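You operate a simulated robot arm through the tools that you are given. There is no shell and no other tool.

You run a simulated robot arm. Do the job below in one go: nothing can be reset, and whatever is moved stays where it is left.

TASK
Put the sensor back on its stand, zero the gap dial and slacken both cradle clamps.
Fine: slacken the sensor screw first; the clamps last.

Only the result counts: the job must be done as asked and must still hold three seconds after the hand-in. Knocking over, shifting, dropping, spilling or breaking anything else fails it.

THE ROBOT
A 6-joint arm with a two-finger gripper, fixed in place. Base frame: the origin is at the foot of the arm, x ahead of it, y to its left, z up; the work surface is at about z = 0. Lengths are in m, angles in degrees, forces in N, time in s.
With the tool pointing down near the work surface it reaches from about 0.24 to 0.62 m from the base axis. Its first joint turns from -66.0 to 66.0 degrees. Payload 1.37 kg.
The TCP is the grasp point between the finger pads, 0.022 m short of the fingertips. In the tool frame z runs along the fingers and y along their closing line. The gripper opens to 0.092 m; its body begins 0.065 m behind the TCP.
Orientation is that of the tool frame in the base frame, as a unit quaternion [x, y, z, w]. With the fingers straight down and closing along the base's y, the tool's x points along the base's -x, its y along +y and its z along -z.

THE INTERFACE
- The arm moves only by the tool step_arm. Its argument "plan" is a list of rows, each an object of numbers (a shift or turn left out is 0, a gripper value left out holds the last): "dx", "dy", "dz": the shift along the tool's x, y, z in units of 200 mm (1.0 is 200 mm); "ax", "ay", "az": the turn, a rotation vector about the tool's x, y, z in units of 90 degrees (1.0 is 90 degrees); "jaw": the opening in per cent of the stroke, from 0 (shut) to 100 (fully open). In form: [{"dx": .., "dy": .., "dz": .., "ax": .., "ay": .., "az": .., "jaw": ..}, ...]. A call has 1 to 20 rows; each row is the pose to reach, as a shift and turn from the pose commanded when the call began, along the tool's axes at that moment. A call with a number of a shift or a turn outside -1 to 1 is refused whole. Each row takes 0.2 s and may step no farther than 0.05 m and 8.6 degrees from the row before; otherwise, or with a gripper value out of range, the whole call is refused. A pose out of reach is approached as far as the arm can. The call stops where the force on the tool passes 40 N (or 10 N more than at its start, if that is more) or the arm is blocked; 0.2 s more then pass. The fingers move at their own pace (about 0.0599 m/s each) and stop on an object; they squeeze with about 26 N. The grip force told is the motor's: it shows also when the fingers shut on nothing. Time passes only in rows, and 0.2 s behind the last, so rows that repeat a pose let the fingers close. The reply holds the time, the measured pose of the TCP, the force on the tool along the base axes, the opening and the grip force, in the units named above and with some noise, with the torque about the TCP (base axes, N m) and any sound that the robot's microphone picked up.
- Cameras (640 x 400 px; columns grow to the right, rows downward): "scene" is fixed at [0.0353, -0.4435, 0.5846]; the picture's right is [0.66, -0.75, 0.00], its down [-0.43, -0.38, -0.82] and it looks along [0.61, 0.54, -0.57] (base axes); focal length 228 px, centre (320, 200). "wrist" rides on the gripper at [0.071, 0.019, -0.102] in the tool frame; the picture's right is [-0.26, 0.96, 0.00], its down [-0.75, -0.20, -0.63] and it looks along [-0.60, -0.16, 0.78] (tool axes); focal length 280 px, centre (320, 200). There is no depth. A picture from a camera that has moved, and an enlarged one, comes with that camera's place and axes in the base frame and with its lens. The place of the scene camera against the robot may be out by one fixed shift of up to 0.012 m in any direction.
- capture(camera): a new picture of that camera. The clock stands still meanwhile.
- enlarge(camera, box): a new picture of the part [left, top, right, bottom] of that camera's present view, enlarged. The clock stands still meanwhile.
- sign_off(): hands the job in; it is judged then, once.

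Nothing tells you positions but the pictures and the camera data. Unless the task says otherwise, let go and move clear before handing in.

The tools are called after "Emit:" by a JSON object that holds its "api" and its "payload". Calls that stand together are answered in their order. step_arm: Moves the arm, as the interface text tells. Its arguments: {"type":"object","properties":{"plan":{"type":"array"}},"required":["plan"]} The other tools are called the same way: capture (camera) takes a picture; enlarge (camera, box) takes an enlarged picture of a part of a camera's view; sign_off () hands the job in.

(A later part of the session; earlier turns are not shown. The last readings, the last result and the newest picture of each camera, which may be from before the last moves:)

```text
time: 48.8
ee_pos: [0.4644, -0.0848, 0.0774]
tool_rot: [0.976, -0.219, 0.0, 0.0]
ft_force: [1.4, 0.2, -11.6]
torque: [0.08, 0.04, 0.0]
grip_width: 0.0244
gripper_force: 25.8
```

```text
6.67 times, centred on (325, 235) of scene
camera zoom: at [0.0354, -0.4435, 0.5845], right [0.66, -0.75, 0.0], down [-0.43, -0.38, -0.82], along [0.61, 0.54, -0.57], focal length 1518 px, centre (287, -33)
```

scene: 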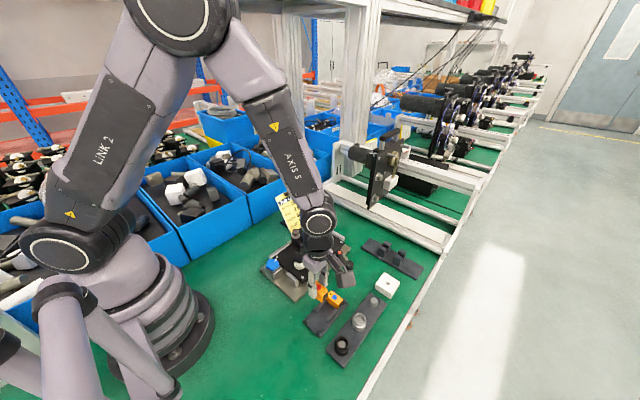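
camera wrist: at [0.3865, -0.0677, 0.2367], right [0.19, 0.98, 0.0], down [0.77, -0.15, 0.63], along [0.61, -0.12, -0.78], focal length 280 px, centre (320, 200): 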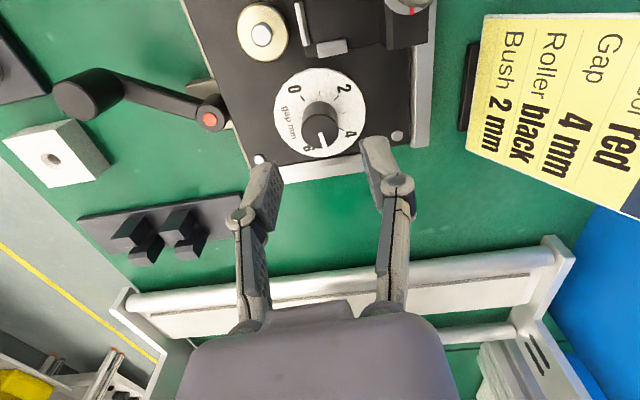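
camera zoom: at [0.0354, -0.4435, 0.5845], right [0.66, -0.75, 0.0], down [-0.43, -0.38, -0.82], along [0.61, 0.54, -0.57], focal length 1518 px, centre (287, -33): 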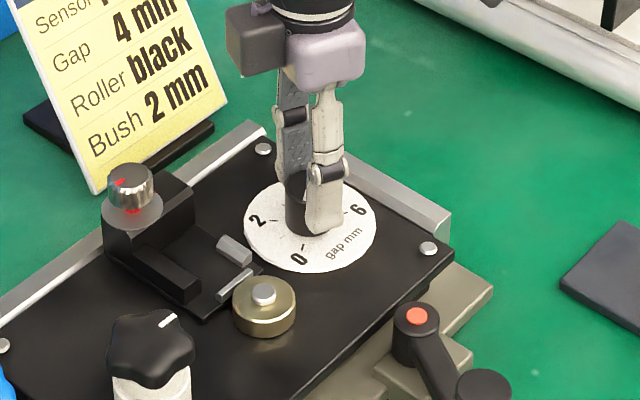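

By fitting all seven ticks, 0 is at about 211–212° and the pointer is now at about 213°. I'll release, rise and inspect the dial directly.

Emit:
{"api": "step_arm", "payload": {"plan": [{"dz": 0.004, "jaw": 10}, {"dz": 0.004, "jaw": 30}, {"dz": 0.004, "jaw": 45}, {"dz": -0.06, "jaw": 45}, {"dz": -0.16, "jaw": 45}, {"dz": -0.3, "jaw": 45}, {"dz": -0.3, "jaw": 45}]}}

Emit:
{"api": "capture", "payload": {"camera": "wrist"}}

Emit:
{"api": "enlarge", "payload": {"camera": "wrist", "box": [260, 70, 380, 190]}}

Emit:
{"api": "enlarge", "payload": {"camera": "scene", "box": [305, 215, 345, 255]}}

```text
time: 50.4
ee_pos: [0.4639, -0.0838, 0.1383]
tool_rot: [0.975, -0.22, 0.0, 0.0]
ft_force: [-0.6, -0.6, -0.1]
torque: [0.02, -0.01, -0.02]
grip_width: 0.0412
gripper_force: 0.1
```

```text
taken
camera wrist: at [0.5209, -0.1302, 0.2383], right [-0.65, -0.76, 0.0], down [-0.59, 0.51, 0.62], along [-0.47, 0.41, -0.78], focal length 280 px, centre (320, 200)
```

wrist: 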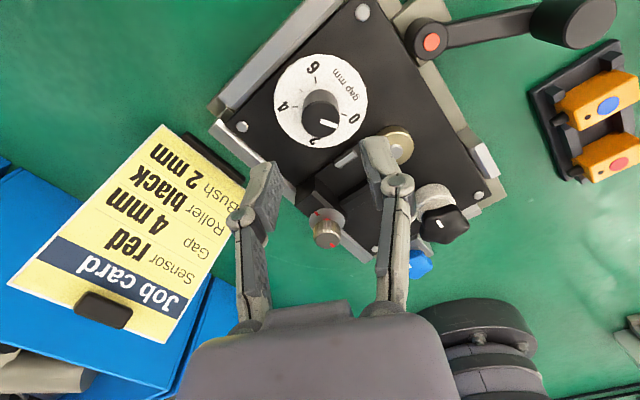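

```text
3.33 times, centred on (320, 130) of wrist
camera zoom: at [0.5209, -0.1302, 0.2383], right [-0.65, -0.76, 0.0], down [-0.59, 0.51, 0.62], along [-0.47, 0.41, -0.78], focal length 935 px, centre (320, 433)
```

zoom: 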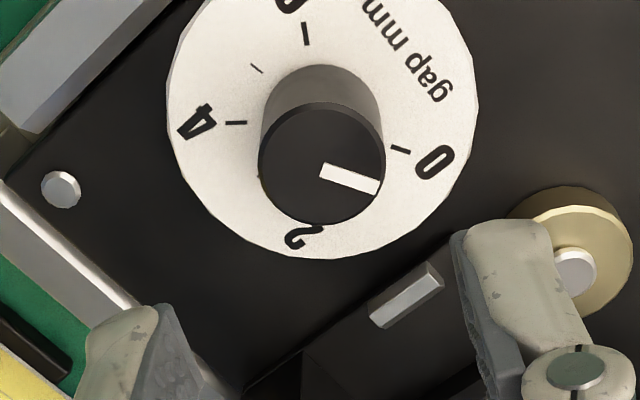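

```text
10.00 times, centred on (325, 235) of scene
camera zoom: at [0.0353, -0.4435, 0.5846], right [0.66, -0.75, 0.0], down [-0.43, -0.38, -0.82], along [0.61, 0.54, -0.57], focal length 2276 px, centre (270, -150)
```

zoom: 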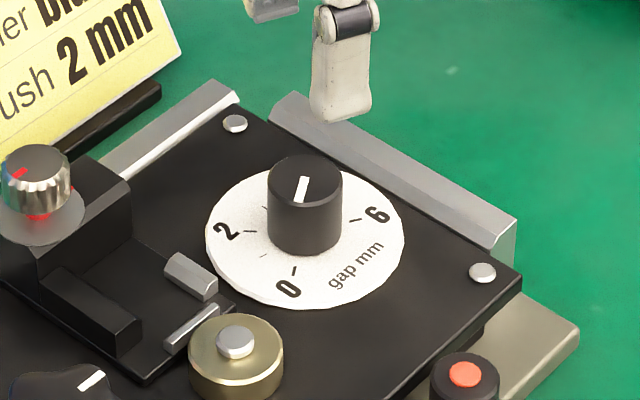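

The pointer lies at 210°, dead on the 0 tick. Now the clamps: I'll unwind the wrist while flying to above the blue star knob near (0.276, −0.049).

Emit:
{"api": "step_arm", "payload": {"plan": [{"dz": -0.1, "az": 0.086, "jaw": 60}, {"dx": -0.0926, "dy": 0.0251, "dz": -0.12, "az": 0.172, "jaw": 60}, {"dx": -0.1851, "dy": 0.0503, "dz": -0.12, "az": 0.258, "jaw": 60}, {"dx": -0.2777, "dy": 0.0754, "dz": -0.12, "az": 0.344, "jaw": 60}, {"dx": -0.3703, "dy": 0.1005, "dz": -0.12, "az": 0.43, "jaw": 60}, {"dx": -0.4629, "dy": 0.1257, "dz": -0.12, "az": 0.516, "jaw": 60}, {"dx": -0.5554, "dy": 0.1508, "dz": -0.12, "az": 0.602, "jaw": 60}, {"dx": -0.648, "dy": 0.1759, "dz": -0.12, "az": 0.688, "jaw": 60}, {"dx": -0.7406, "dy": 0.201, "dz": -0.12, "az": 0.774, "jaw": 60}, {"dx": -0.8331, "dy": 0.2262, "dz": -0.12, "az": 0.86, "jaw": 60}, {"dx": -0.9257, "dy": 0.2513, "dz": -0.12, "az": 0.946, "jaw": 60}]}}

Emit:
{"api": "capture", "payload": {"camera": "wrist"}}

Emit:
{"api": "enlarge", "payload": {"camera": "scene", "box": [255, 220, 355, 310]}}

```text
time: 52.8
ee_pos: [0.2751, -0.0508, 0.1604]
tool_rot: [-0.568, 0.823, -0.001, 0.001]
ft_force: [0.5, -0.6, 0.2]
torque: [-0.01, -0.01, -0.02]
grip_width: 0.055
gripper_force: 0.1
```

```text
taken
camera wrist: at [0.2329, -0.108, 0.263], right [-0.81, 0.59, 0.0], down [0.46, 0.63, 0.63], along [0.37, 0.51, -0.78], focal length 280 px, centre (320, 200)
```

wrist: 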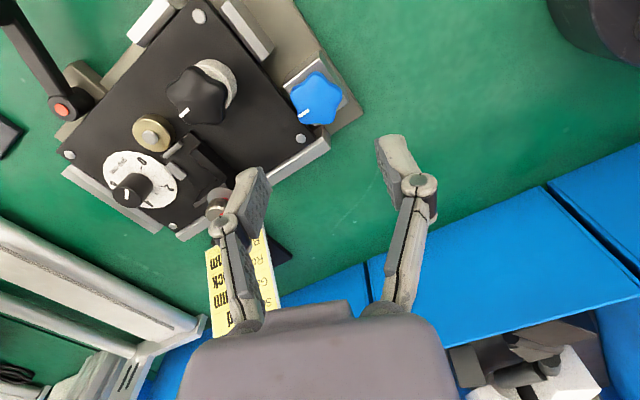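

```text
4.44 times, centred on (305, 265) of scene
camera zoom: at [0.0354, -0.4435, 0.5846], right [0.66, -0.75, 0.0], down [-0.43, -0.38, -0.82], along [0.61, 0.54, -0.57], focal length 1012 px, centre (387, -89)
```

zoom: 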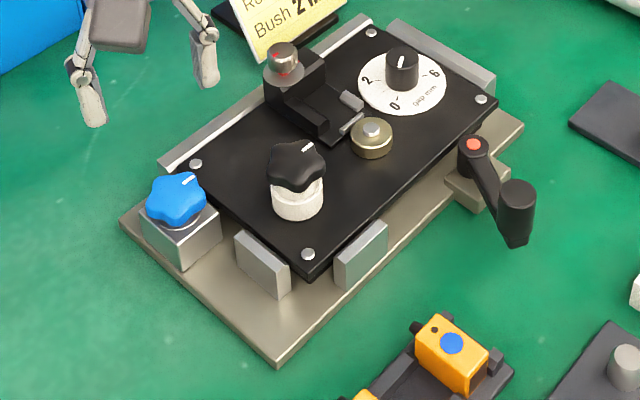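

Emit:
{"api": "enlarge", "payload": {"camera": "wrist", "box": [260, 40, 380, 160]}}

Emit:
{"api": "enlarge", "payload": {"camera": "scene", "box": [258, 245, 308, 295]}}

```text
3.33 times, centred on (320, 100) of wrist
camera zoom: at [0.2329, -0.108, 0.263], right [-0.81, 0.59, 0.0], down [0.46, 0.63, 0.63], along [0.37, 0.51, -0.78], focal length 935 px, centre (320, 533)
```

zoom: 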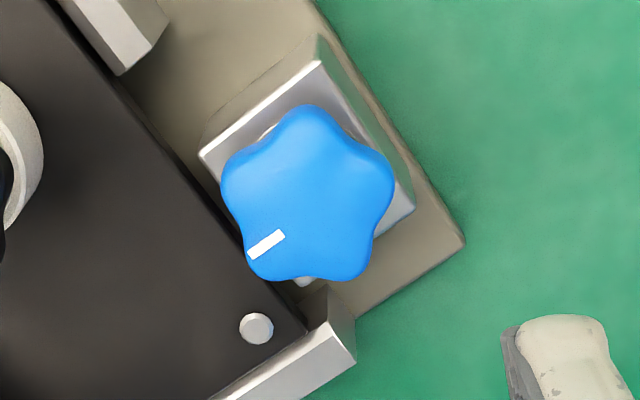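

```text
8.00 times, centred on (283, 270) of scene
camera zoom: at [0.0354, -0.4435, 0.5846], right [0.66, -0.75, 0.0], down [-0.43, -0.38, -0.82], along [0.61, 0.54, -0.57], focal length 1821 px, centre (616, -360)
```

zoom: 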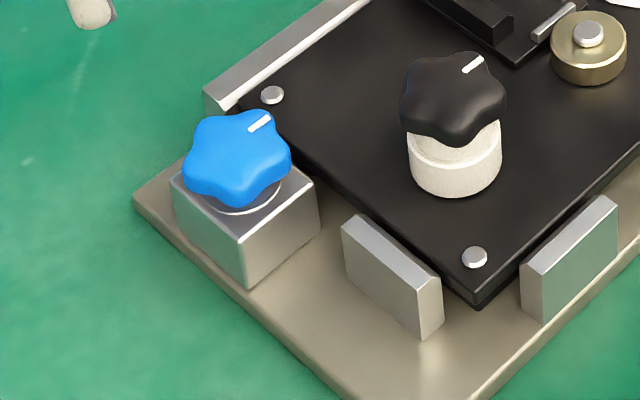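

The blue knob's centre is near (0.277, −0.0495), star about 39 mm across, block top at z ≈0.033. Lobes point at about 18°, 90°, 162°…, so yaw +36° puts one pad on a lobe and the other in the opposite valley. I'll unwind to that yaw.

Emit:
{"api": "step_arm", "payload": {"plan": [{"az": 0.086, "jaw": 60}, {"az": 0.172, "jaw": 60}, {"az": 0.258, "jaw": 60}, {"az": 0.344, "jaw": 60}, {"az": 0.43, "jaw": 60}, {"az": 0.516, "jaw": 60}, {"az": 0.602, "jaw": 60}, {"az": 0.688, "jaw": 60}, {"az": 0.774, "jaw": 60}, {"az": 0.86, "jaw": 60}, {"az": 0.946, "jaw": 60}]}}

Emit:
{"api": "step_arm", "payload": {"plan": [{"az": 0.08, "dz": 0.1, "jaw": 60}, {"az": 0.16, "dz": 0.2, "jaw": 60}, {"az": 0.223, "dz": 0.3, "jaw": 60}]}}

Emit:
{"api": "capture", "payload": {"camera": "wrist"}}

Emit:
{"api": "enlarge", "payload": {"camera": "wrist", "box": [250, 60, 390, 200]}}

Emit:
{"api": "capture", "payload": {"camera": "scene"}}

```text
time: 55.2
ee_pos: [0.2759, -0.0505, 0.1607]
tool_rot: [0.137, 0.991, 0.0, 0.001]
ft_force: [0.0, -0.7, 0.0]
torque: [-0.02, 0.0, 0.03]
grip_width: 0.0552
gripper_force: 0.0
```

```text
time: 56.0
ee_pos: [0.2754, -0.0507, 0.1022]
tool_rot: [0.308, 0.951, 0.0, 0.002]
ft_force: [0.6, 0.2, 0.2]
torque: [0.0, -0.01, -0.03]
grip_width: 0.0554
gripper_force: 0.1
```

```text
taken
camera wrist: at [0.2298, 0.0087, 0.2034], right [0.78, 0.63, 0.0], down [0.49, -0.61, 0.63], along [0.39, -0.49, -0.78], focal length 280 px, centre (320, 200)
```

wrist: 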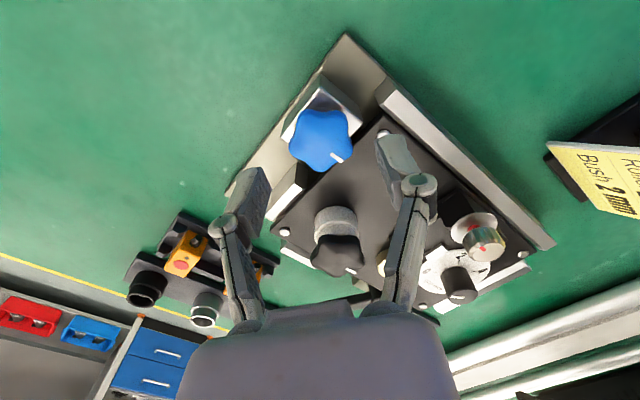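

```text
2.86 times, centred on (320, 130) of wrist
camera zoom: at [0.2298, 0.0087, 0.2034], right [0.78, 0.63, 0.0], down [0.49, -0.61, 0.63], along [0.39, -0.49, -0.78], focal length 801 px, centre (320, 400)
```

zoom: 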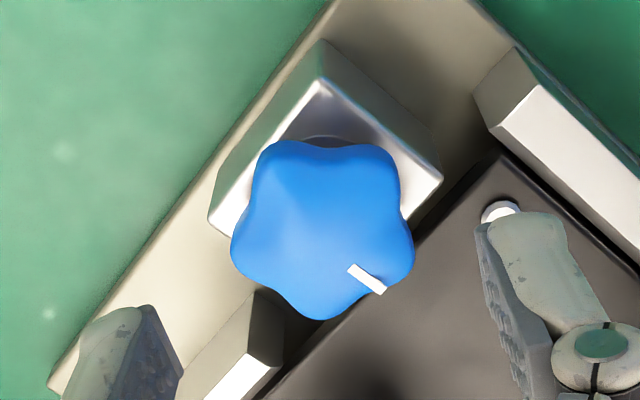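

```text
taken
```

scene: 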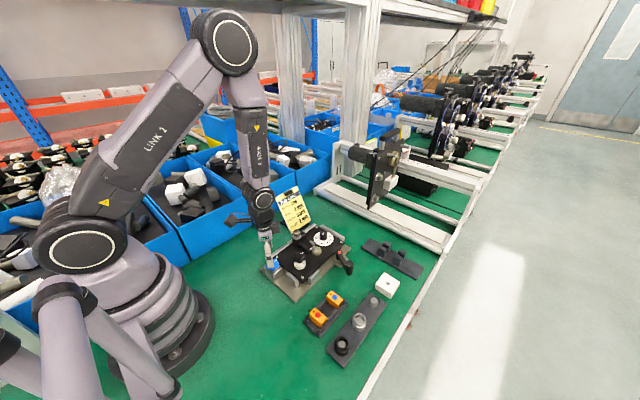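

Knob top is at z ≈0.059, the stop block near it tops at ≈0.0435. I'll lower so the fingertips are at about 0.0445 (above the stop blocks), then close on the star.

Emit:
{"api": "step_arm", "payload": {"plan": [{"dx": -0.008, "dz": 0.08, "jaw": 54}, {"dx": -0.008, "dz": 0.14, "jaw": 54}, {"dx": -0.008, "dz": 0.1745, "jaw": 54}, {"dx": -0.008, "dz": 0.1745, "jaw": 40}, {"dx": -0.008, "dz": 0.1745, "jaw": 25}, {"dx": -0.008, "dz": 0.1745, "jaw": 25}]}}

Emit:
{"api": "enlarge", "payload": {"camera": "wrist", "box": [230, 80, 410, 240]}}

Emit:
{"api": "enlarge", "payload": {"camera": "scene", "box": [250, 235, 310, 295]}}

```text
time: 57.4
ee_pos: [0.2762, -0.0516, 0.0661]
tool_rot: [0.307, 0.952, 0.0, 0.001]
ft_force: [2.8, 9.3, 0.5]
torque: [0.14, -0.06, 0.01]
grip_width: 0.036
gripper_force: 27.8
```

```text
2.50 times, centred on (320, 160) of wrist
camera zoom: at [0.2305, 0.0077, 0.1673], right [0.78, 0.63, 0.0], down [0.49, -0.6, 0.63], along [0.4, -0.49, -0.78], focal length 701 px, centre (320, 300)
```

zoom: 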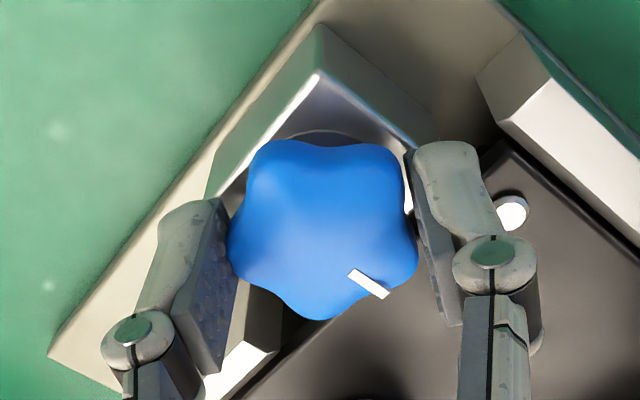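

```text
6.67 times, centred on (280, 265) of scene
camera zoom: at [0.0354, -0.4435, 0.5846], right [0.66, -0.75, 0.0], down [-0.43, -0.38, -0.82], along [0.61, 0.54, -0.57], focal length 1518 px, centre (587, -233)
```

zoom: 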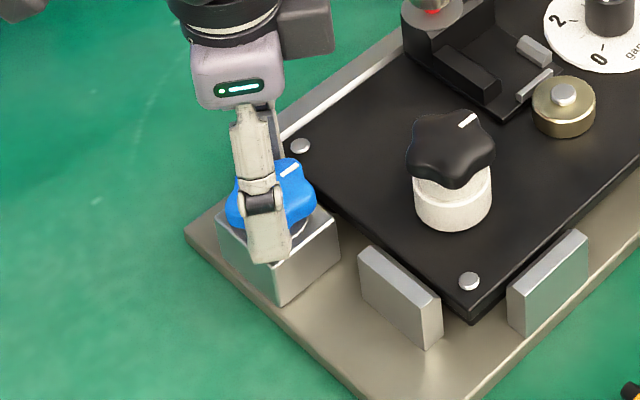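

Gripped at 36 mm with a mild side load. I'll relieve it and turn counter-clockwise in stages, rising slightly with the thread.

Emit:
{"api": "step_arm", "payload": {"plan": [{"dy": 0.0045, "jaw": 20}, {"dy": 0.0045, "az": -0.085, "dz": -0.001, "jaw": 20}, {"dy": 0.0045, "az": -0.17, "dz": -0.002, "jaw": 20}, {"dy": 0.0045, "az": -0.255, "dz": -0.003, "jaw": 20}, {"dy": 0.0045, "az": -0.34, "dz": -0.004, "jaw": 20}, {"dy": 0.0045, "az": -0.425, "dz": -0.005, "jaw": 20}]}}

Emit:
{"api": "enlarge", "payload": {"camera": "wrist", "box": [230, 80, 410, 240]}}

```text
time: 58.6
ee_pos: [0.2769, -0.0523, 0.0675]
tool_rot: [0.071, 0.997, 0.0, -0.001]
ft_force: [-0.2, -7.0, -8.9]
torque: [-0.1, 0.02, 0.0]
grip_width: 0.0359
gripper_force: 28.0
stopped in row 5: the force on the tool passed its limit at 43 N (the readings are from after the stop); the commanded pose is now the measured one
```

```text
2.50 times, centred on (320, 160) of wrist
camera zoom: at [0.2095, -0.021, 0.1688], right [0.39, 0.92, 0.0], down [0.72, -0.31, 0.62], along [0.57, -0.25, -0.78], focal length 701 px, centre (320, 300)
```

zoom: 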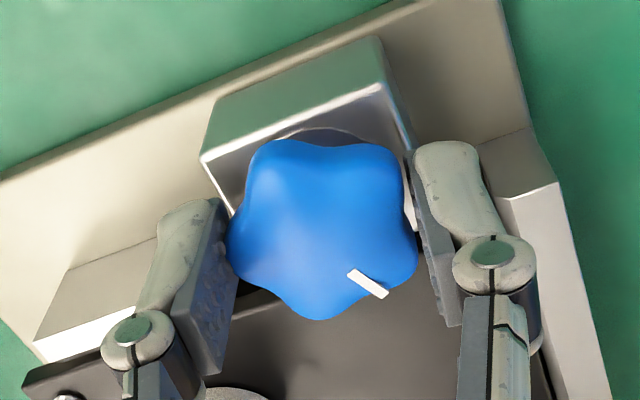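

The call stopped on force after about 28° of turn (the knob did follow). The grip centre is likely offset from the axis because one pad is on a lobe and the other in a valley; I'll relieve and proceed in short moves that compensate.

Emit:
{"api": "step_arm", "payload": {"plan": [{"dy": -0.0035, "dz": 0.002, "jaw": 20}, {"dy": -0.0035, "dz": 0.002, "jaw": 20}]}}

```text
time: 59.2
ee_pos: [0.2758, -0.0515, 0.0673]
tool_rot: [0.069, 0.998, -0.001, 0.0]
ft_force: [3.2, 3.2, -2.0]
torque: [0.06, 0.0, -0.02]
grip_width: 0.0362
gripper_force: 28.0
```

Emit:
{"api": "step_arm", "payload": {"plan": [{"dx": -0.001, "dy": 0.0005, "az": -0.06, "jaw": 20}, {"dx": -0.002, "dy": 0.0008, "az": -0.12, "jaw": 20}]}}

```text
time: 59.8
ee_pos: [0.2777, -0.0524, 0.0668]
tool_rot: [-0.026, 1.0, 0.0, -0.001]
ft_force: [-1.4, 6.2, 3.1]
torque: [0.11, -0.07, 0.01]
grip_width: 0.0361
gripper_force: 27.7
```

Forces are low again. Continuing in small increments.

Emit:
{"api": "step_arm", "payload": {"plan": [{"dx": -0.001, "dy": 0.002, "az": -0.07, "dz": -0.001, "jaw": 20}, {"dx": -0.002, "dy": 0.002, "az": -0.14, "dz": -0.002, "jaw": 20}, {"dx": -0.003, "dy": 0.003, "az": -0.21, "dz": -0.003, "jaw": 20}, {"dx": -0.004, "dy": 0.003, "az": -0.28, "dz": -0.004, "jaw": 20}]}}

Emit:
{"api": "enlarge", "payload": {"camera": "wrist", "box": [230, 80, 410, 240]}}

```text
time: 60.8
ee_pos: [0.2781, -0.0514, 0.0703]
tool_rot: [-0.242, 0.97, -0.001, 0.001]
ft_force: [2.0, -36.9, -8.8]
torque: [-0.71, 0.45, 0.03]
grip_width: 0.0365
gripper_force: 27.8
```

```text
2.50 times, centred on (320, 160) of wrist
camera zoom: at [0.2073, -0.0657, 0.1699], right [-0.22, 0.98, 0.0], down [0.76, 0.17, 0.63], along [0.61, 0.14, -0.78], focal length 701 px, centre (320, 300)
```

zoom: 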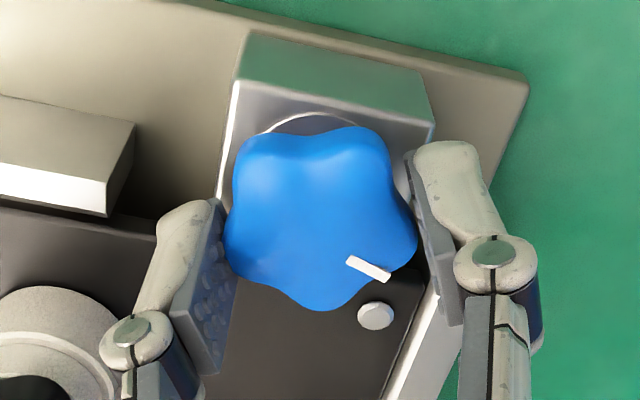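

A 37 N side load has appeared in −y at fingertip height while the knob follows the gripper. I'll probe by easing 1 mm toward −y and re-reading the force.

Emit:
{"api": "step_arm", "payload": {"plan": [{"dx": 0.0023, "dy": -0.0044, "jaw": 20}]}}

Emit:
{"api": "enlarge", "payload": {"camera": "scene", "box": [255, 240, 305, 290]}}

```text
time: 61.2
ee_pos: [0.2791, -0.0512, 0.0691]
tool_rot: [-0.244, 0.97, -0.001, 0.002]
ft_force: [14.5, -18.9, -18.6]
torque: [-0.31, 0.19, 0.05]
grip_width: 0.0362
gripper_force: 27.7
```

```text
8.00 times, centred on (280, 265) of scene
camera zoom: at [0.0354, -0.4434, 0.5846], right [0.66, -0.75, 0.0], down [-0.43, -0.38, -0.82], along [0.61, 0.54, -0.57], focal length 1821 px, centre (640, -320)
```

zoom: 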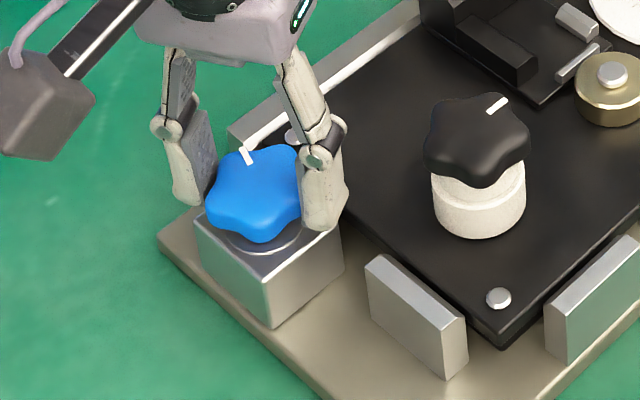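

Stiffness is roughly 18 N/mm, so a small re-centring does it. I'll relieve the rest (a bit toward −y, +x and down).

Emit:
{"api": "step_arm", "payload": {"plan": [{"dx": -0.0007, "dy": -0.006, "dz": 0.004, "jaw": 20}]}}

```text
time: 61.6
ee_pos: [0.2794, -0.051, 0.0684]
tool_rot: [-0.246, 0.969, -0.001, 0.001]
ft_force: [18.5, 21.9, -5.0]
torque: [0.42, -0.51, -0.01]
grip_width: 0.0363
gripper_force: 28.0
```

Emit:
{"api": "step_arm", "payload": {"plan": [{"dx": -0.004, "dy": 0.002, "dz": 0.001, "jaw": 20}]}}

```text
time: 62.0
ee_pos: [0.2786, -0.0521, 0.0672]
tool_rot: [-0.243, 0.97, 0.001, -0.001]
ft_force: [16.2, 22.4, 2.2]
torque: [0.59, -0.54, -0.01]
grip_width: 0.0362
gripper_force: 28.1
```

The residual load looks like a locked-in grip stress, so I'll simply open the fingers to reset, rise a little and look at how far the knob has turned.

Emit:
{"api": "step_arm", "payload": {"plan": [{"jaw": 45}, {"jaw": 54}, {"jaw": 54, "dz": -0.1}, {"jaw": 54, "dz": -0.2}]}}

Emit:
{"api": "enlarge", "payload": {"camera": "wrist", "box": [230, 60, 410, 220]}}

Emit:
{"api": "enlarge", "payload": {"camera": "scene", "box": [255, 240, 305, 290]}}

```text
time: 63.0
ee_pos: [0.2769, -0.053, 0.1068]
tool_rot: [-0.242, 0.97, -0.001, -0.001]
ft_force: [-0.4, -0.4, -0.2]
torque: [-0.01, -0.06, 0.0]
grip_width: 0.0496
gripper_force: 0.0
```

```text
2.50 times, centred on (320, 140) of wrist
camera zoom: at [0.2062, -0.068, 0.2089], right [-0.22, 0.98, 0.0], down [0.76, 0.17, 0.62], along [0.61, 0.14, -0.78], focal length 701 px, centre (320, 350)
```

zoom: 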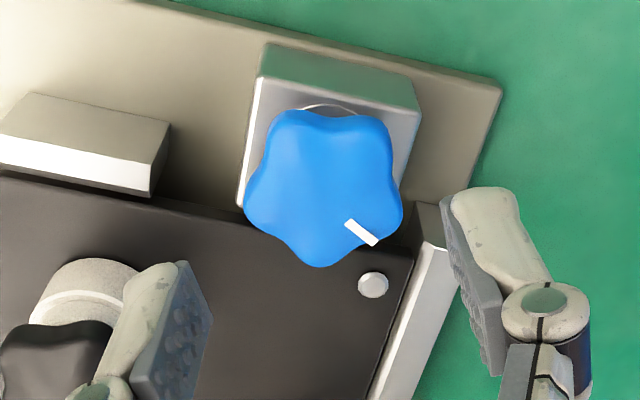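

```text
8.00 times, centred on (280, 265) of scene
camera zoom: at [0.0354, -0.4435, 0.5846], right [0.66, -0.75, 0.0], down [-0.43, -0.38, -0.82], along [0.61, 0.54, -0.57], focal length 1821 px, centre (640, -320)
```

zoom: 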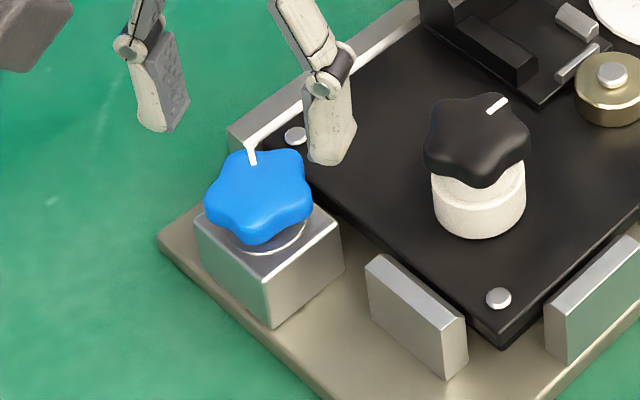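

The knob has turned about 57° and risen a little; the gripper is within 0.5 mm of its centre. I'll re-grip here and continue in short, force-checked steps.

Emit:
{"api": "step_arm", "payload": {"plan": [{"dz": 0.1, "jaw": 54}, {"dz": 0.17, "jaw": 54}, {"dz": 0.192, "jaw": 54}, {"dz": 0.192, "jaw": 40}, {"dz": 0.192, "jaw": 25}, {"dz": 0.192, "jaw": 25}]}}

```text
time: 64.4
ee_pos: [0.2757, -0.0532, 0.0674]
tool_rot: [-0.242, 0.97, 0.001, -0.001]
ft_force: [-4.9, 16.3, 3.4]
torque: [0.32, 0.03, 0.04]
grip_width: 0.0364
gripper_force: 28.3
```

Emit:
{"api": "step_arm", "payload": {"plan": [{"dy": 0.0025, "jaw": 20}, {"dy": 0.0025, "az": -0.08, "jaw": 20}]}}

```text
time: 65.0
ee_pos: [0.2757, -0.0528, 0.0669]
tool_rot: [-0.303, 0.953, 0.001, -0.003]
ft_force: [-13.8, 6.6, -1.3]
torque: [0.08, 0.15, 0.03]
grip_width: 0.0362
gripper_force: 27.9
```

Emit:
{"api": "step_arm", "payload": {"plan": [{"dx": 0.001, "dy": 0.002, "az": -0.07, "jaw": 20}, {"dx": 0.001, "dy": 0.002, "az": -0.14, "dz": -0.001, "jaw": 20}]}}

```text
time: 65.6
ee_pos: [0.2779, -0.0523, 0.0676]
tool_rot: [-0.405, 0.915, -0.001, 0.0]
ft_force: [-16.5, -23.3, -0.8]
torque: [-0.47, 0.33, -0.01]
grip_width: 0.0363
gripper_force: 27.9
```

The pattern shows the knob's axis lies about 2–3 mm further out in +x than my grip centre. I'll open slightly, shift by (+2.5, −0.5) mm and re-grip.

Emit:
{"api": "step_arm", "payload": {"plan": [{"jaw": 50}, {"jaw": 50, "dx": -0.0066, "dy": -0.011}, {"jaw": 50, "dx": -0.0066, "dy": -0.011}]}}

Emit:
{"api": "enlarge", "payload": {"camera": "wrist", "box": [230, 80, 410, 240]}}

```text
time: 66.4
ee_pos: [0.2807, -0.0511, 0.0674]
tool_rot: [-0.406, 0.914, 0.0, 0.0]
ft_force: [-0.2, -0.8, 0.0]
torque: [0.0, 0.0, 0.01]
grip_width: 0.0461
gripper_force: 0.2
```

```text
2.50 times, centred on (320, 160) of wrist
camera zoom: at [0.2201, -0.0905, 0.1696], right [-0.54, 0.84, 0.0], down [0.66, 0.42, 0.62], along [0.53, 0.34, -0.78], focal length 701 px, centre (320, 300)
```

zoom: 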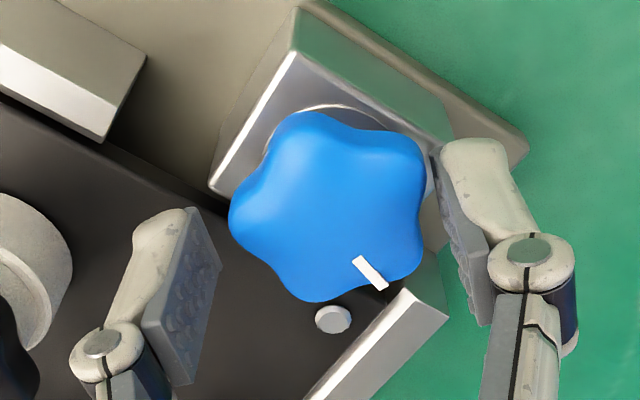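

Let me take a few null readings to average the pose noise before re-gripping.

Emit:
{"api": "step_arm", "payload": {"plan": [{"jaw": 50}]}}

Emit:
{"api": "step_arm", "payload": {"plan": [{"jaw": 50}]}}

Emit:
{"api": "enlarge", "payload": {"camera": "wrist", "box": [265, 100, 365, 200]}}

Emit:
{"api": "enlarge", "payload": {"camera": "scene", "box": [255, 240, 305, 290]}}

```text
time: 66.8
ee_pos: [0.2807, -0.053, 0.0677]
tool_rot: [-0.405, 0.914, -0.001, -0.001]
ft_force: [-0.4, 0.2, 0.1]
torque: [-0.03, 0.03, 0.02]
grip_width: 0.046
gripper_force: 0.0
```

```text
time: 67.2
ee_pos: [0.2808, -0.0533, 0.0688]
tool_rot: [-0.405, 0.914, 0.0, 0.0]
ft_force: [-0.2, 0.0, 0.7]
torque: [-0.03, 0.01, -0.01]
grip_width: 0.0463
gripper_force: 0.0
```

```text
4.00 times, centred on (315, 150) of wrist
camera zoom: at [0.2198, -0.0905, 0.1696], right [-0.54, 0.84, 0.0], down [0.66, 0.42, 0.62], along [0.53, 0.34, -0.78], focal length 1122 px, centre (340, 400)
```

zoom: 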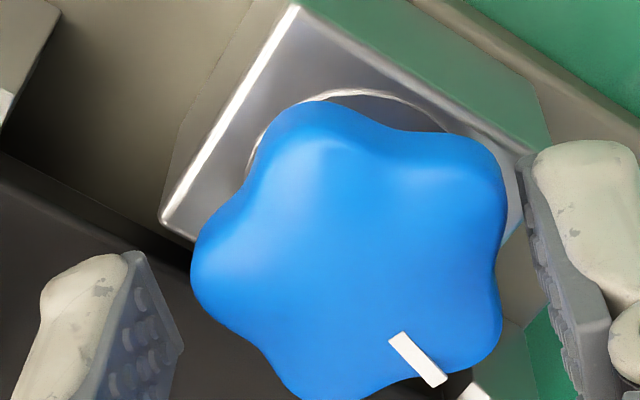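

```text
8.00 times, centred on (280, 265) of scene
camera zoom: at [0.0353, -0.4435, 0.5846], right [0.66, -0.75, 0.0], down [-0.43, -0.38, -0.82], along [0.61, 0.54, -0.57], focal length 1821 px, centre (640, -320)
```

zoom: 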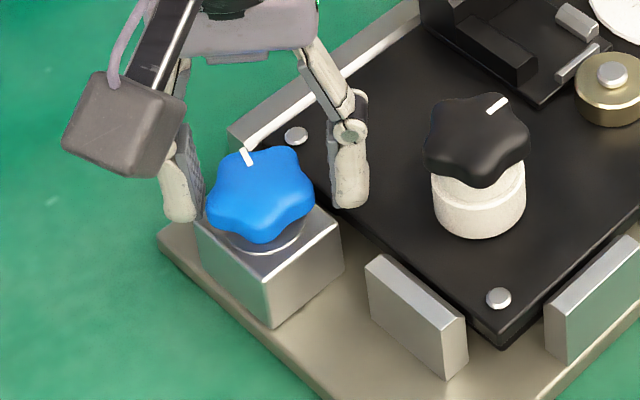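

The knob is at about 70°, but the last re-grip slipped roughly 10° because I was off-centre. I'll re-centre on about (0.279, −0.049) and align the pads to lobe/valley again at yaw −36°.

Emit:
{"api": "step_arm", "payload": {"plan": [{"dx": 0.0036, "dy": 0.0136, "az": 0.067, "jaw": 54}, {"dx": 0.0036, "dy": 0.0136, "az": 0.133, "jaw": 54}, {"dx": 0.0036, "dy": 0.0136, "az": 0.133, "jaw": 54}]}}

Emit:
{"api": "enlarge", "payload": {"camera": "wrist", "box": [240, 80, 400, 220]}}

```text
time: 68.0
ee_pos: [0.2788, -0.0519, 0.0679]
tool_rot: [-0.306, 0.952, 0.0, -0.001]
ft_force: [0.6, 0.0, 0.1]
torque: [0.02, 0.01, 0.01]
grip_width: 0.05
gripper_force: 0.1
```

```text
2.86 times, centred on (320, 150) of wrist
camera zoom: at [0.2106, -0.0759, 0.1696], right [-0.35, 0.94, 0.0], down [0.73, 0.27, 0.62], along [0.58, 0.22, -0.78], focal length 801 px, centre (320, 343)
```

zoom: 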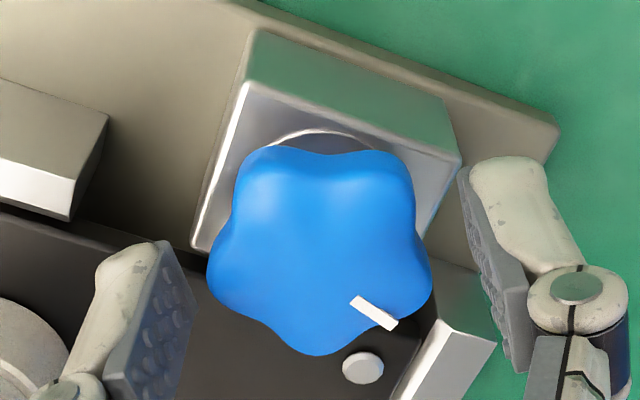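

Now the star is centred and lobe-aligned. Closing and checking the load.

Emit:
{"api": "step_arm", "payload": {"plan": [{"dx": 0.003, "dy": 0.001, "dz": 0.001, "jaw": 45}, {"dx": 0.003, "dy": 0.001, "dz": 0.001, "jaw": 35}, {"dx": 0.003, "dy": 0.001, "dz": 0.001, "jaw": 20}, {"dx": 0.003, "dy": 0.001, "dz": 0.001, "jaw": 20}]}}

```text
time: 69.0
ee_pos: [0.2771, -0.052, 0.0675]
tool_rot: [-0.307, 0.952, 0.0, 0.0]
ft_force: [4.1, -2.7, 2.4]
torque: [-0.06, -0.13, -0.01]
grip_width: 0.036
gripper_force: 27.6
```

Well centred now (5 N). Turning 20° counter-clockwise.

Emit:
{"api": "step_arm", "payload": {"plan": [{"az": -0.07, "jaw": 20}, {"az": -0.14, "dz": -0.001, "jaw": 20}, {"az": -0.21, "dz": -0.002, "jaw": 20}]}}

```text
time: 69.8
ee_pos: [0.2771, -0.0519, 0.0677]
tool_rot: [-0.46, 0.888, -0.001, 0.001]
ft_force: [7.2, -6.8, 2.0]
torque: [-0.1, -0.22, -0.03]
grip_width: 0.0364
gripper_force: 28.2
```

Forces stay low. Continuing.

Emit:
{"api": "step_arm", "payload": {"plan": [{"dy": -0.001, "az": -0.08, "dz": -0.001, "jaw": 20}, {"dy": -0.0015, "az": -0.16, "dz": -0.002, "jaw": 20}, {"dy": -0.002, "az": -0.24, "dz": -0.003, "jaw": 20}, {"dy": -0.002, "az": -0.32, "dz": -0.004, "jaw": 20}]}}

Emit:
{"api": "enlarge", "payload": {"camera": "wrist", "box": [240, 80, 400, 220]}}

```text
time: 70.8
ee_pos: [0.2773, -0.0525, 0.0689]
tool_rot: [-0.667, 0.745, -0.001, -0.001]
ft_force: [8.4, -15.2, 0.1]
torque: [-0.27, -0.16, -0.01]
grip_width: 0.0361
gripper_force: 28.2
```

```text
2.86 times, centred on (320, 150) of wrist
camera zoom: at [0.2515, -0.1183, 0.1709], right [-0.93, 0.37, 0.0], down [0.29, 0.73, 0.62], along [0.23, 0.58, -0.78], focal length 801 px, centre (320, 343)
```

zoom: 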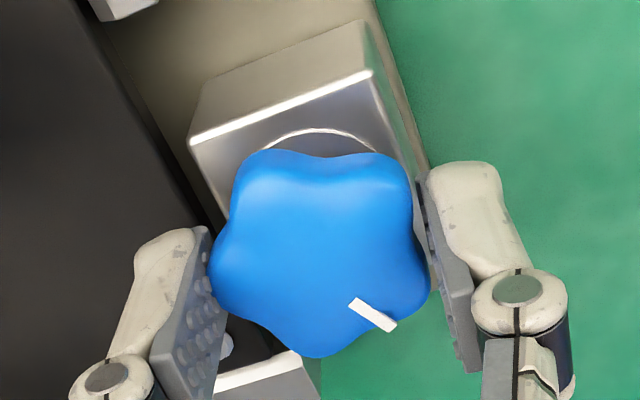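

The knob follows at about 118°. I'll trim the centring and keep going.

Emit:
{"api": "step_arm", "payload": {"plan": [{"dx": 0.002, "dy": -0.0015, "jaw": 20}, {"dx": 0.002, "dy": -0.002, "az": -0.08, "dz": -0.001, "jaw": 20}, {"dx": 0.0025, "dy": -0.002, "az": -0.16, "dz": -0.002, "jaw": 20}, {"dx": 0.003, "dy": -0.0025, "az": -0.24, "dz": -0.003, "jaw": 20}, {"dx": 0.003, "dy": -0.003, "az": -0.32, "dz": -0.004, "jaw": 20}]}}

Emit:
{"api": "enlarge", "payload": {"camera": "wrist", "box": [240, 80, 400, 220]}}

```text
time: 72.0
ee_pos: [0.2774, -0.0519, 0.0695]
tool_rot: [0.832, -0.555, -0.001, 0.001]
ft_force: [7.6, 25.0, 6.5]
torque: [0.51, -0.24, 0.0]
grip_width: 0.0363
gripper_force: 28.3
```

```text
2.86 times, centred on (320, 150) of wrist
camera zoom: at [0.2883, -0.123, 0.1711], right [-0.99, -0.13, 0.0], down [-0.1, 0.77, 0.63], along [-0.08, 0.62, -0.78], focal length 801 px, centre (320, 343)
```

zoom: 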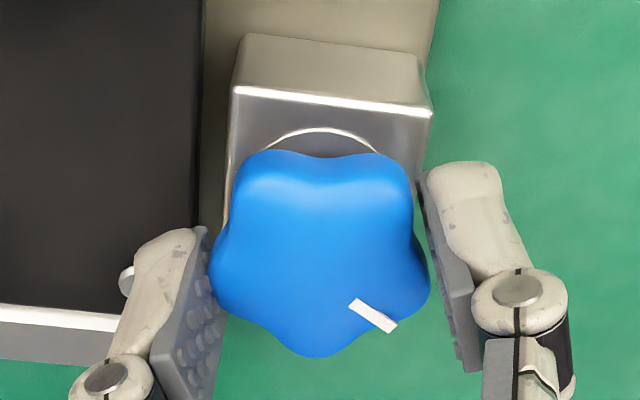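

About 147° now. Trim and continue toward the stop.

Emit:
{"api": "step_arm", "payload": {"plan": [{"dx": -0.003, "dy": -0.002, "dz": -0.0015, "jaw": 20}, {"dx": -0.003, "dy": -0.002, "az": -0.07, "dz": -0.002, "jaw": 20}, {"dx": -0.003, "dy": -0.002, "az": -0.14, "dz": -0.003, "jaw": 20}, {"dx": -0.003, "dy": -0.002, "az": -0.21, "dz": -0.003, "jaw": 20}]}}

Emit:
{"api": "enlarge", "payload": {"camera": "wrist", "box": [240, 80, 400, 220]}}

```text
time: 73.0
ee_pos: [0.2787, -0.0527, 0.0709]
tool_rot: [0.911, -0.412, 0.0, 0.001]
ft_force: [3.0, 8.1, 1.3]
torque: [0.16, -0.01, 0.01]
grip_width: 0.0361
gripper_force: 27.8
```

```text
2.86 times, centred on (320, 150) of wrist
camera zoom: at [0.3109, -0.1162, 0.172], right [-0.9, -0.44, 0.0], down [-0.34, 0.7, 0.63], along [-0.28, 0.56, -0.78], focal length 801 px, centre (320, 343)
```

zoom: 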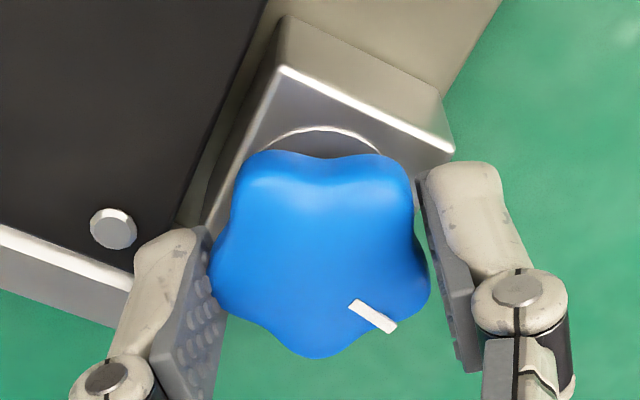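

About 166° and forces are small. One more stretch to feel for the stop.

Emit:
{"api": "step_arm", "payload": {"plan": [{"dx": -0.001, "dy": -0.001, "az": -0.07, "dz": -0.001, "jaw": 20}, {"dx": -0.001, "dy": -0.001, "az": -0.14, "dz": -0.001, "jaw": 20}, {"dx": -0.001, "dy": -0.001, "az": -0.2, "dz": -0.001, "jaw": 20}]}}

Emit:
{"api": "enlarge", "payload": {"camera": "wrist", "box": [240, 80, 400, 220]}}

```text
time: 73.8
ee_pos: [0.2777, -0.0516, 0.0705]
tool_rot: [0.964, -0.265, -0.003, 0.001]
ft_force: [-9.4, -10.1, 5.3]
torque: [-0.27, 0.15, -0.37]
grip_width: 0.0363
gripper_force: 28.3
```

```text
2.86 times, centred on (320, 150) of wrist
camera zoom: at [0.3295, -0.1025, 0.1717], right [-0.72, -0.69, 0.0], down [-0.54, 0.56, 0.63], along [-0.44, 0.45, -0.78], focal length 801 px, centre (320, 343)
```

zoom: 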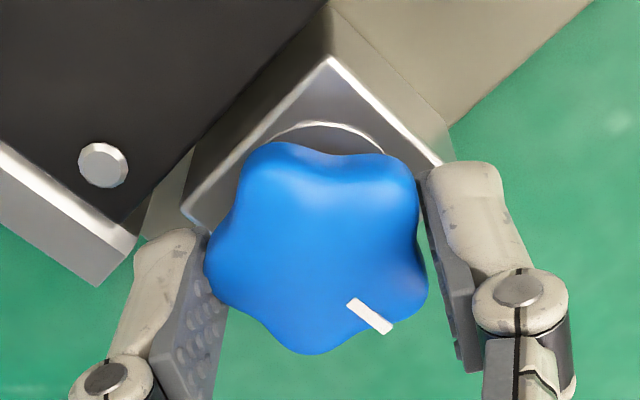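

A clear resisting torque (−0.37 N m): the knob has reached its slack stop at about 180°. I'll back off a touch, release and rise.

Emit:
{"api": "step_arm", "payload": {"plan": [{"az": 0.04, "jaw": 25}, {"az": 0.04, "jaw": 45}, {"az": 0.04, "jaw": 54}, {"az": 0.04, "dz": -0.1, "jaw": 54}, {"az": 0.04, "dz": -0.25, "jaw": 54}, {"az": 0.04, "dz": -0.4, "jaw": 54}]}}

Emit:
{"api": "enlarge", "payload": {"camera": "scene", "box": [255, 230, 325, 300]}}

Emit:
{"api": "capture", "payload": {"camera": "wrist"}}

```text
time: 75.2
ee_pos: [0.2791, -0.0527, 0.1518]
tool_rot: [0.956, -0.295, -0.001, 0.0]
ft_force: [-0.5, 0.1, -0.4]
torque: [0.02, 0.01, -0.03]
grip_width: 0.05
gripper_force: 0.1
```

```text
5.71 times, centred on (290, 265) of scene
camera zoom: at [0.0354, -0.4435, 0.5846], right [0.66, -0.75, 0.0], down [-0.43, -0.38, -0.82], along [0.61, 0.54, -0.57], focal length 1301 px, centre (491, -171)
```

zoom: 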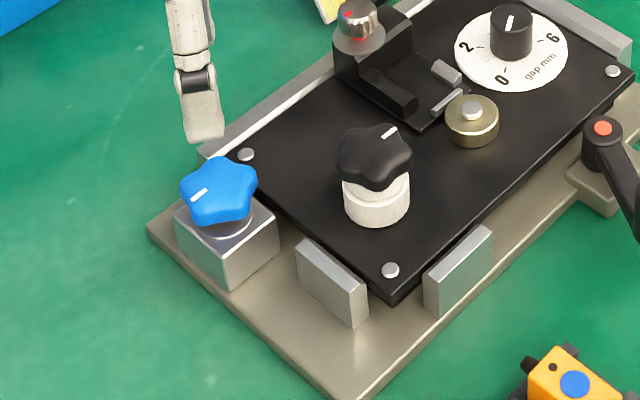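

```text
taken
camera wrist: at [0.3268, -0.1069, 0.2525], right [-0.76, -0.65, 0.0], down [-0.5, 0.59, 0.63], along [-0.41, 0.48, -0.78], focal length 280 px, centre (320, 200)
```

wrist: 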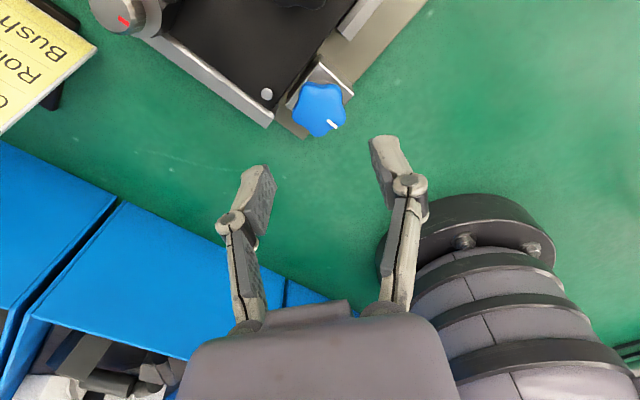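

The blue clamp's mark now points the opposite way — slackened. Next is the lever; I'll unwind the wrist and move to view it.

Emit:
{"api": "step_arm", "payload": {"plan": [{"dx": 0.056, "dy": 0.017, "dz": -0.05, "az": 0.086, "jaw": 54}, {"dx": 0.112, "dy": 0.034, "dz": -0.1, "az": 0.172, "jaw": 54}, {"dx": 0.168, "dy": 0.05, "dz": -0.15, "az": 0.258, "jaw": 54}, {"dx": 0.224, "dy": 0.067, "dz": -0.2, "az": 0.344, "jaw": 54}, {"dx": 0.28, "dy": 0.084, "dz": -0.25, "az": 0.43, "jaw": 54}, {"dx": 0.336, "dy": 0.101, "dz": -0.25, "az": 0.516, "jaw": 54}, {"dx": 0.392, "dy": 0.118, "dz": -0.25, "az": 0.602, "jaw": 54}, {"dx": 0.448, "dy": 0.135, "dz": -0.25, "az": 0.688, "jaw": 54}, {"dx": 0.504, "dy": 0.151, "dz": -0.25, "az": 0.774, "jaw": 54}, {"dx": 0.56, "dy": 0.168, "dz": -0.25, "az": 0.86, "jaw": 54}, {"dx": 0.616, "dy": 0.185, "dz": -0.25, "az": 0.946, "jaw": 54}]}}

Emit:
{"api": "step_arm", "payload": {"plan": [{"az": 0.086, "jaw": 54}, {"az": 0.172, "jaw": 54}, {"az": 0.258, "jaw": 54}, {"az": 0.344, "jaw": 54}, {"az": 0.43, "jaw": 54}, {"az": 0.516, "jaw": 54}, {"az": 0.602, "jaw": 54}, {"az": 0.672, "jaw": 54}]}}

Emit:
{"api": "capture", "payload": {"camera": "wrist"}}

Emit:
{"api": "enlarge", "payload": {"camera": "wrist", "box": [210, 80, 390, 240]}}

Emit:
{"api": "enlarge", "payload": {"camera": "scene", "box": [320, 230, 375, 285]}}

```text
time: 77.6
ee_pos: [0.3598, -0.1519, 0.2024]
tool_rot: [-0.503, 0.864, -0.001, -0.002]
ft_force: [0.1, 0.3, 0.6]
torque: [-0.01, 0.03, 0.01]
grip_width: 0.0497
gripper_force: 0.0
```

```text
time: 79.4
ee_pos: [0.3602, -0.1511, 0.2008]
tool_rot: [0.002, 1.0, 0.0, -0.001]
ft_force: [0.9, 0.3, -0.5]
torque: [0.0, 0.02, -0.01]
grip_width: 0.05
gripper_force: 0.0
```

```text
taken
camera wrist: at [0.2896, -0.1312, 0.3026], right [0.26, 0.96, 0.0], down [0.75, -0.21, 0.62], along [0.6, -0.17, -0.78], focal length 280 px, centre (320, 200)
```

wrist: 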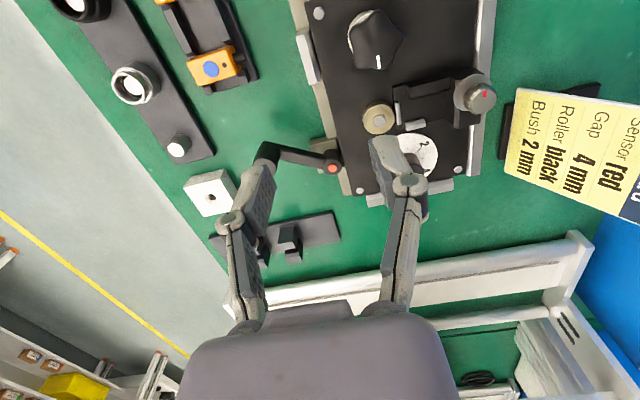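

```text
2.50 times, centred on (300, 160) of wrist
camera zoom: at [0.2896, -0.1312, 0.3026], right [0.26, 0.96, 0.0], down [0.75, -0.21, 0.62], along [0.6, -0.17, -0.78], focal length 701 px, centre (370, 300)
```

zoom: 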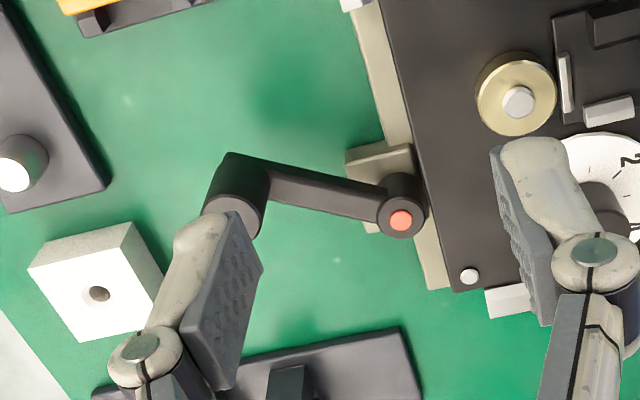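

```text
7.27 times, centred on (348, 258) of scene
camera zoom: at [0.0353, -0.4435, 0.5846], right [0.66, -0.75, 0.0], down [-0.43, -0.38, -0.82], along [0.61, 0.54, -0.57], focal length 1656 px, centre (120, -218)
```

zoom: 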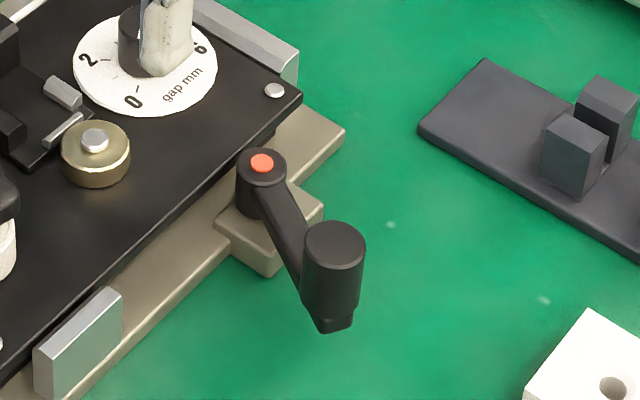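

I see the lever hub (red dot) near (0.452, −0.161) and its handle about 70 mm away toward (−x, −y). I'll move over for an unobstructed view of the handle.

Emit:
{"api": "step_arm", "payload": {"plan": [{"dy": -0.2, "dz": 0.1, "jaw": 54}, {"dy": -0.4, "dz": 0.2, "jaw": 54}, {"dy": -0.5, "dz": 0.2, "jaw": 54}]}}

Emit:
{"api": "capture", "payload": {"camera": "wrist"}}

Emit:
{"api": "enlarge", "payload": {"camera": "wrist", "box": [320, 90, 480, 250]}}

```text
time: 80.2
ee_pos: [0.359, -0.2506, 0.1602]
tool_rot: [0.0, 1.0, 0.0, 0.0]
ft_force: [0.1, 0.6, 0.1]
torque: [-0.02, 0.01, 0.01]
grip_width: 0.0497
gripper_force: 0.0
```

```text
taken
camera wrist: at [0.289, -0.2295, 0.2617], right [0.26, 0.97, 0.0], down [0.75, -0.2, 0.62], along [0.6, -0.16, -0.78], focal length 280 px, centre (320, 200)
```

wrist: 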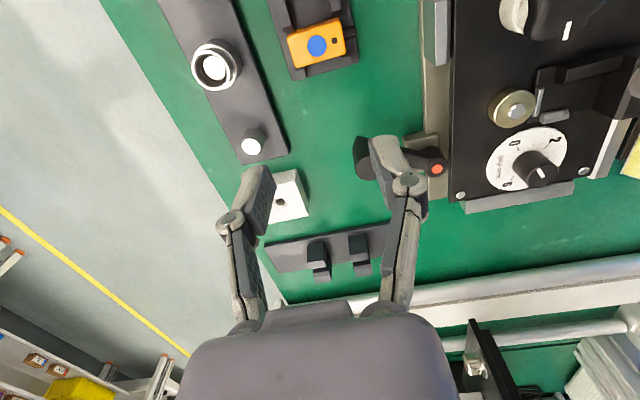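

```text
2.50 times, centred on (400, 170) of wrist
camera zoom: at [0.289, -0.2295, 0.2617], right [0.26, 0.97, 0.0], down [0.75, -0.2, 0.62], along [0.6, -0.16, -0.78], focal length 701 px, centre (120, 275)
```

zoom: 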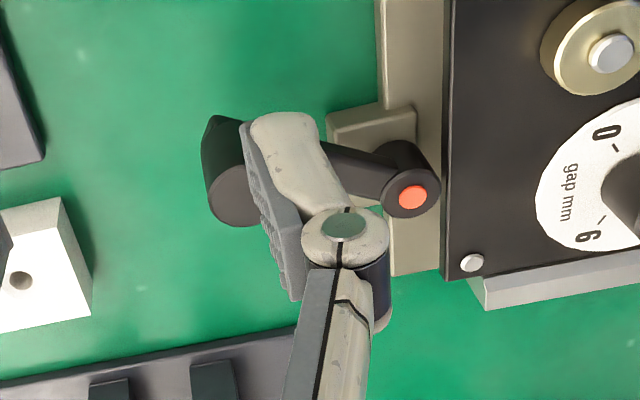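

Emit:
{"api": "step_arm", "payload": {"plan": [{"dy": 0.12, "jaw": 60}, {"dy": 0.18, "jaw": 70}]}}

Emit:
{"api": "enlarge", "payload": {"camera": "wrist", "box": [250, 80, 410, 240]}}

```text
time: 80.8
ee_pos: [0.3598, -0.2152, 0.1616]
tool_rot: [0.0, 1.0, 0.0, -0.001]
ft_force: [-0.8, 0.5, -0.3]
torque: [-0.01, 0.02, -0.04]
grip_width: 0.0643
gripper_force: 0.1
```

```text
2.50 times, centred on (330, 160) of wrist
camera zoom: at [0.2892, -0.193, 0.2626], right [0.26, 0.96, 0.0], down [0.75, -0.2, 0.62], along [0.6, -0.16, -0.78], focal length 701 px, centre (295, 300)
```

zoom: 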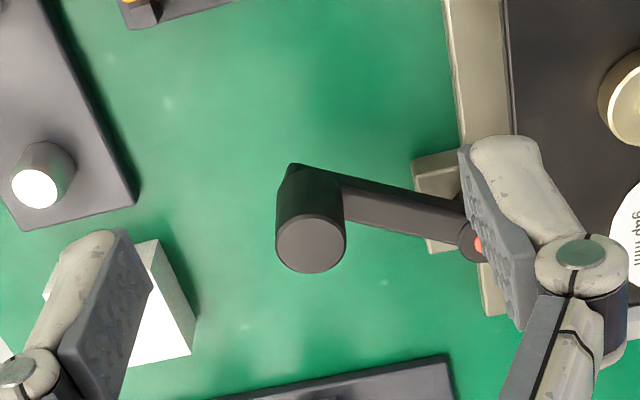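

The handle's top is at about (0.417, −0.222, 0.068), 24 mm in diameter, with the arm at roughly −120° from the hub. I'll go above it with the fingers closing across the arm (tangentially).

Emit:
{"api": "step_arm", "payload": {"plan": [{"dx": -0.04, "dy": -0.007, "az": -0.08, "jaw": 55}, {"dx": -0.08, "dy": -0.014, "az": -0.16, "jaw": 50}, {"dx": -0.12, "dy": -0.021, "az": -0.24, "jaw": 50}, {"dx": -0.16, "dy": -0.028, "az": -0.32, "jaw": 50}, {"dx": -0.2, "dy": -0.036, "az": -0.4, "jaw": 50}, {"dx": -0.24, "dy": -0.043, "az": -0.48, "dz": 0.05, "jaw": 50}, {"dx": -0.284, "dy": -0.05, "az": -0.556, "dz": 0.15, "jaw": 50}, {"dx": -0.284, "dy": -0.05, "az": -0.556, "dz": 0.2, "jaw": 50}]}}

Emit:
{"api": "enlarge", "payload": {"camera": "wrist", "box": [230, 60, 410, 220]}}

Emit:
{"api": "enlarge", "payload": {"camera": "scene", "box": [310, 210, 390, 290]}}

```text
time: 82.6
ee_pos: [0.4152, -0.2255, 0.1219]
tool_rot: [-0.424, 0.906, 0.0, -0.001]
ft_force: [1.2, -0.2, -0.6]
torque: [-0.01, -0.01, 0.0]
grip_width: 0.0462
gripper_force: 0.0
```

```text
2.50 times, centred on (320, 140) of wrist
camera zoom: at [0.3561, -0.2656, 0.2235], right [-0.57, 0.82, 0.0], down [0.64, 0.45, 0.62], along [0.51, 0.36, -0.78], focal length 701 px, centre (320, 350)
```

zoom: 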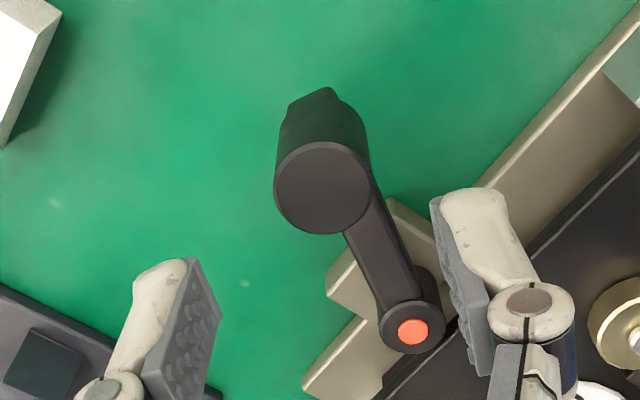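

```text
5.00 times, centred on (350, 250) of scene
camera zoom: at [0.0353, -0.4435, 0.5846], right [0.66, -0.75, 0.0], down [-0.43, -0.38, -0.82], along [0.61, 0.54, -0.57], focal length 1138 px, centre (170, -50)
```

zoom: 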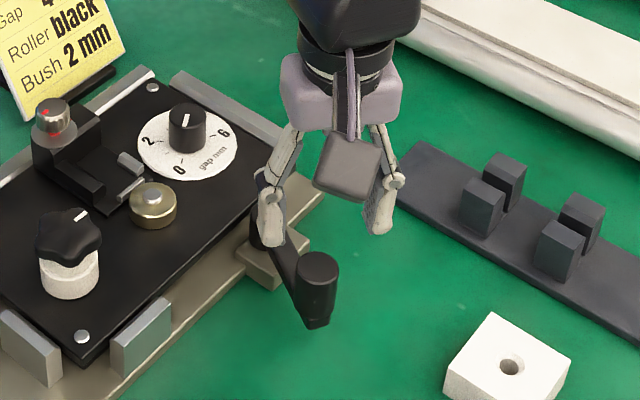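

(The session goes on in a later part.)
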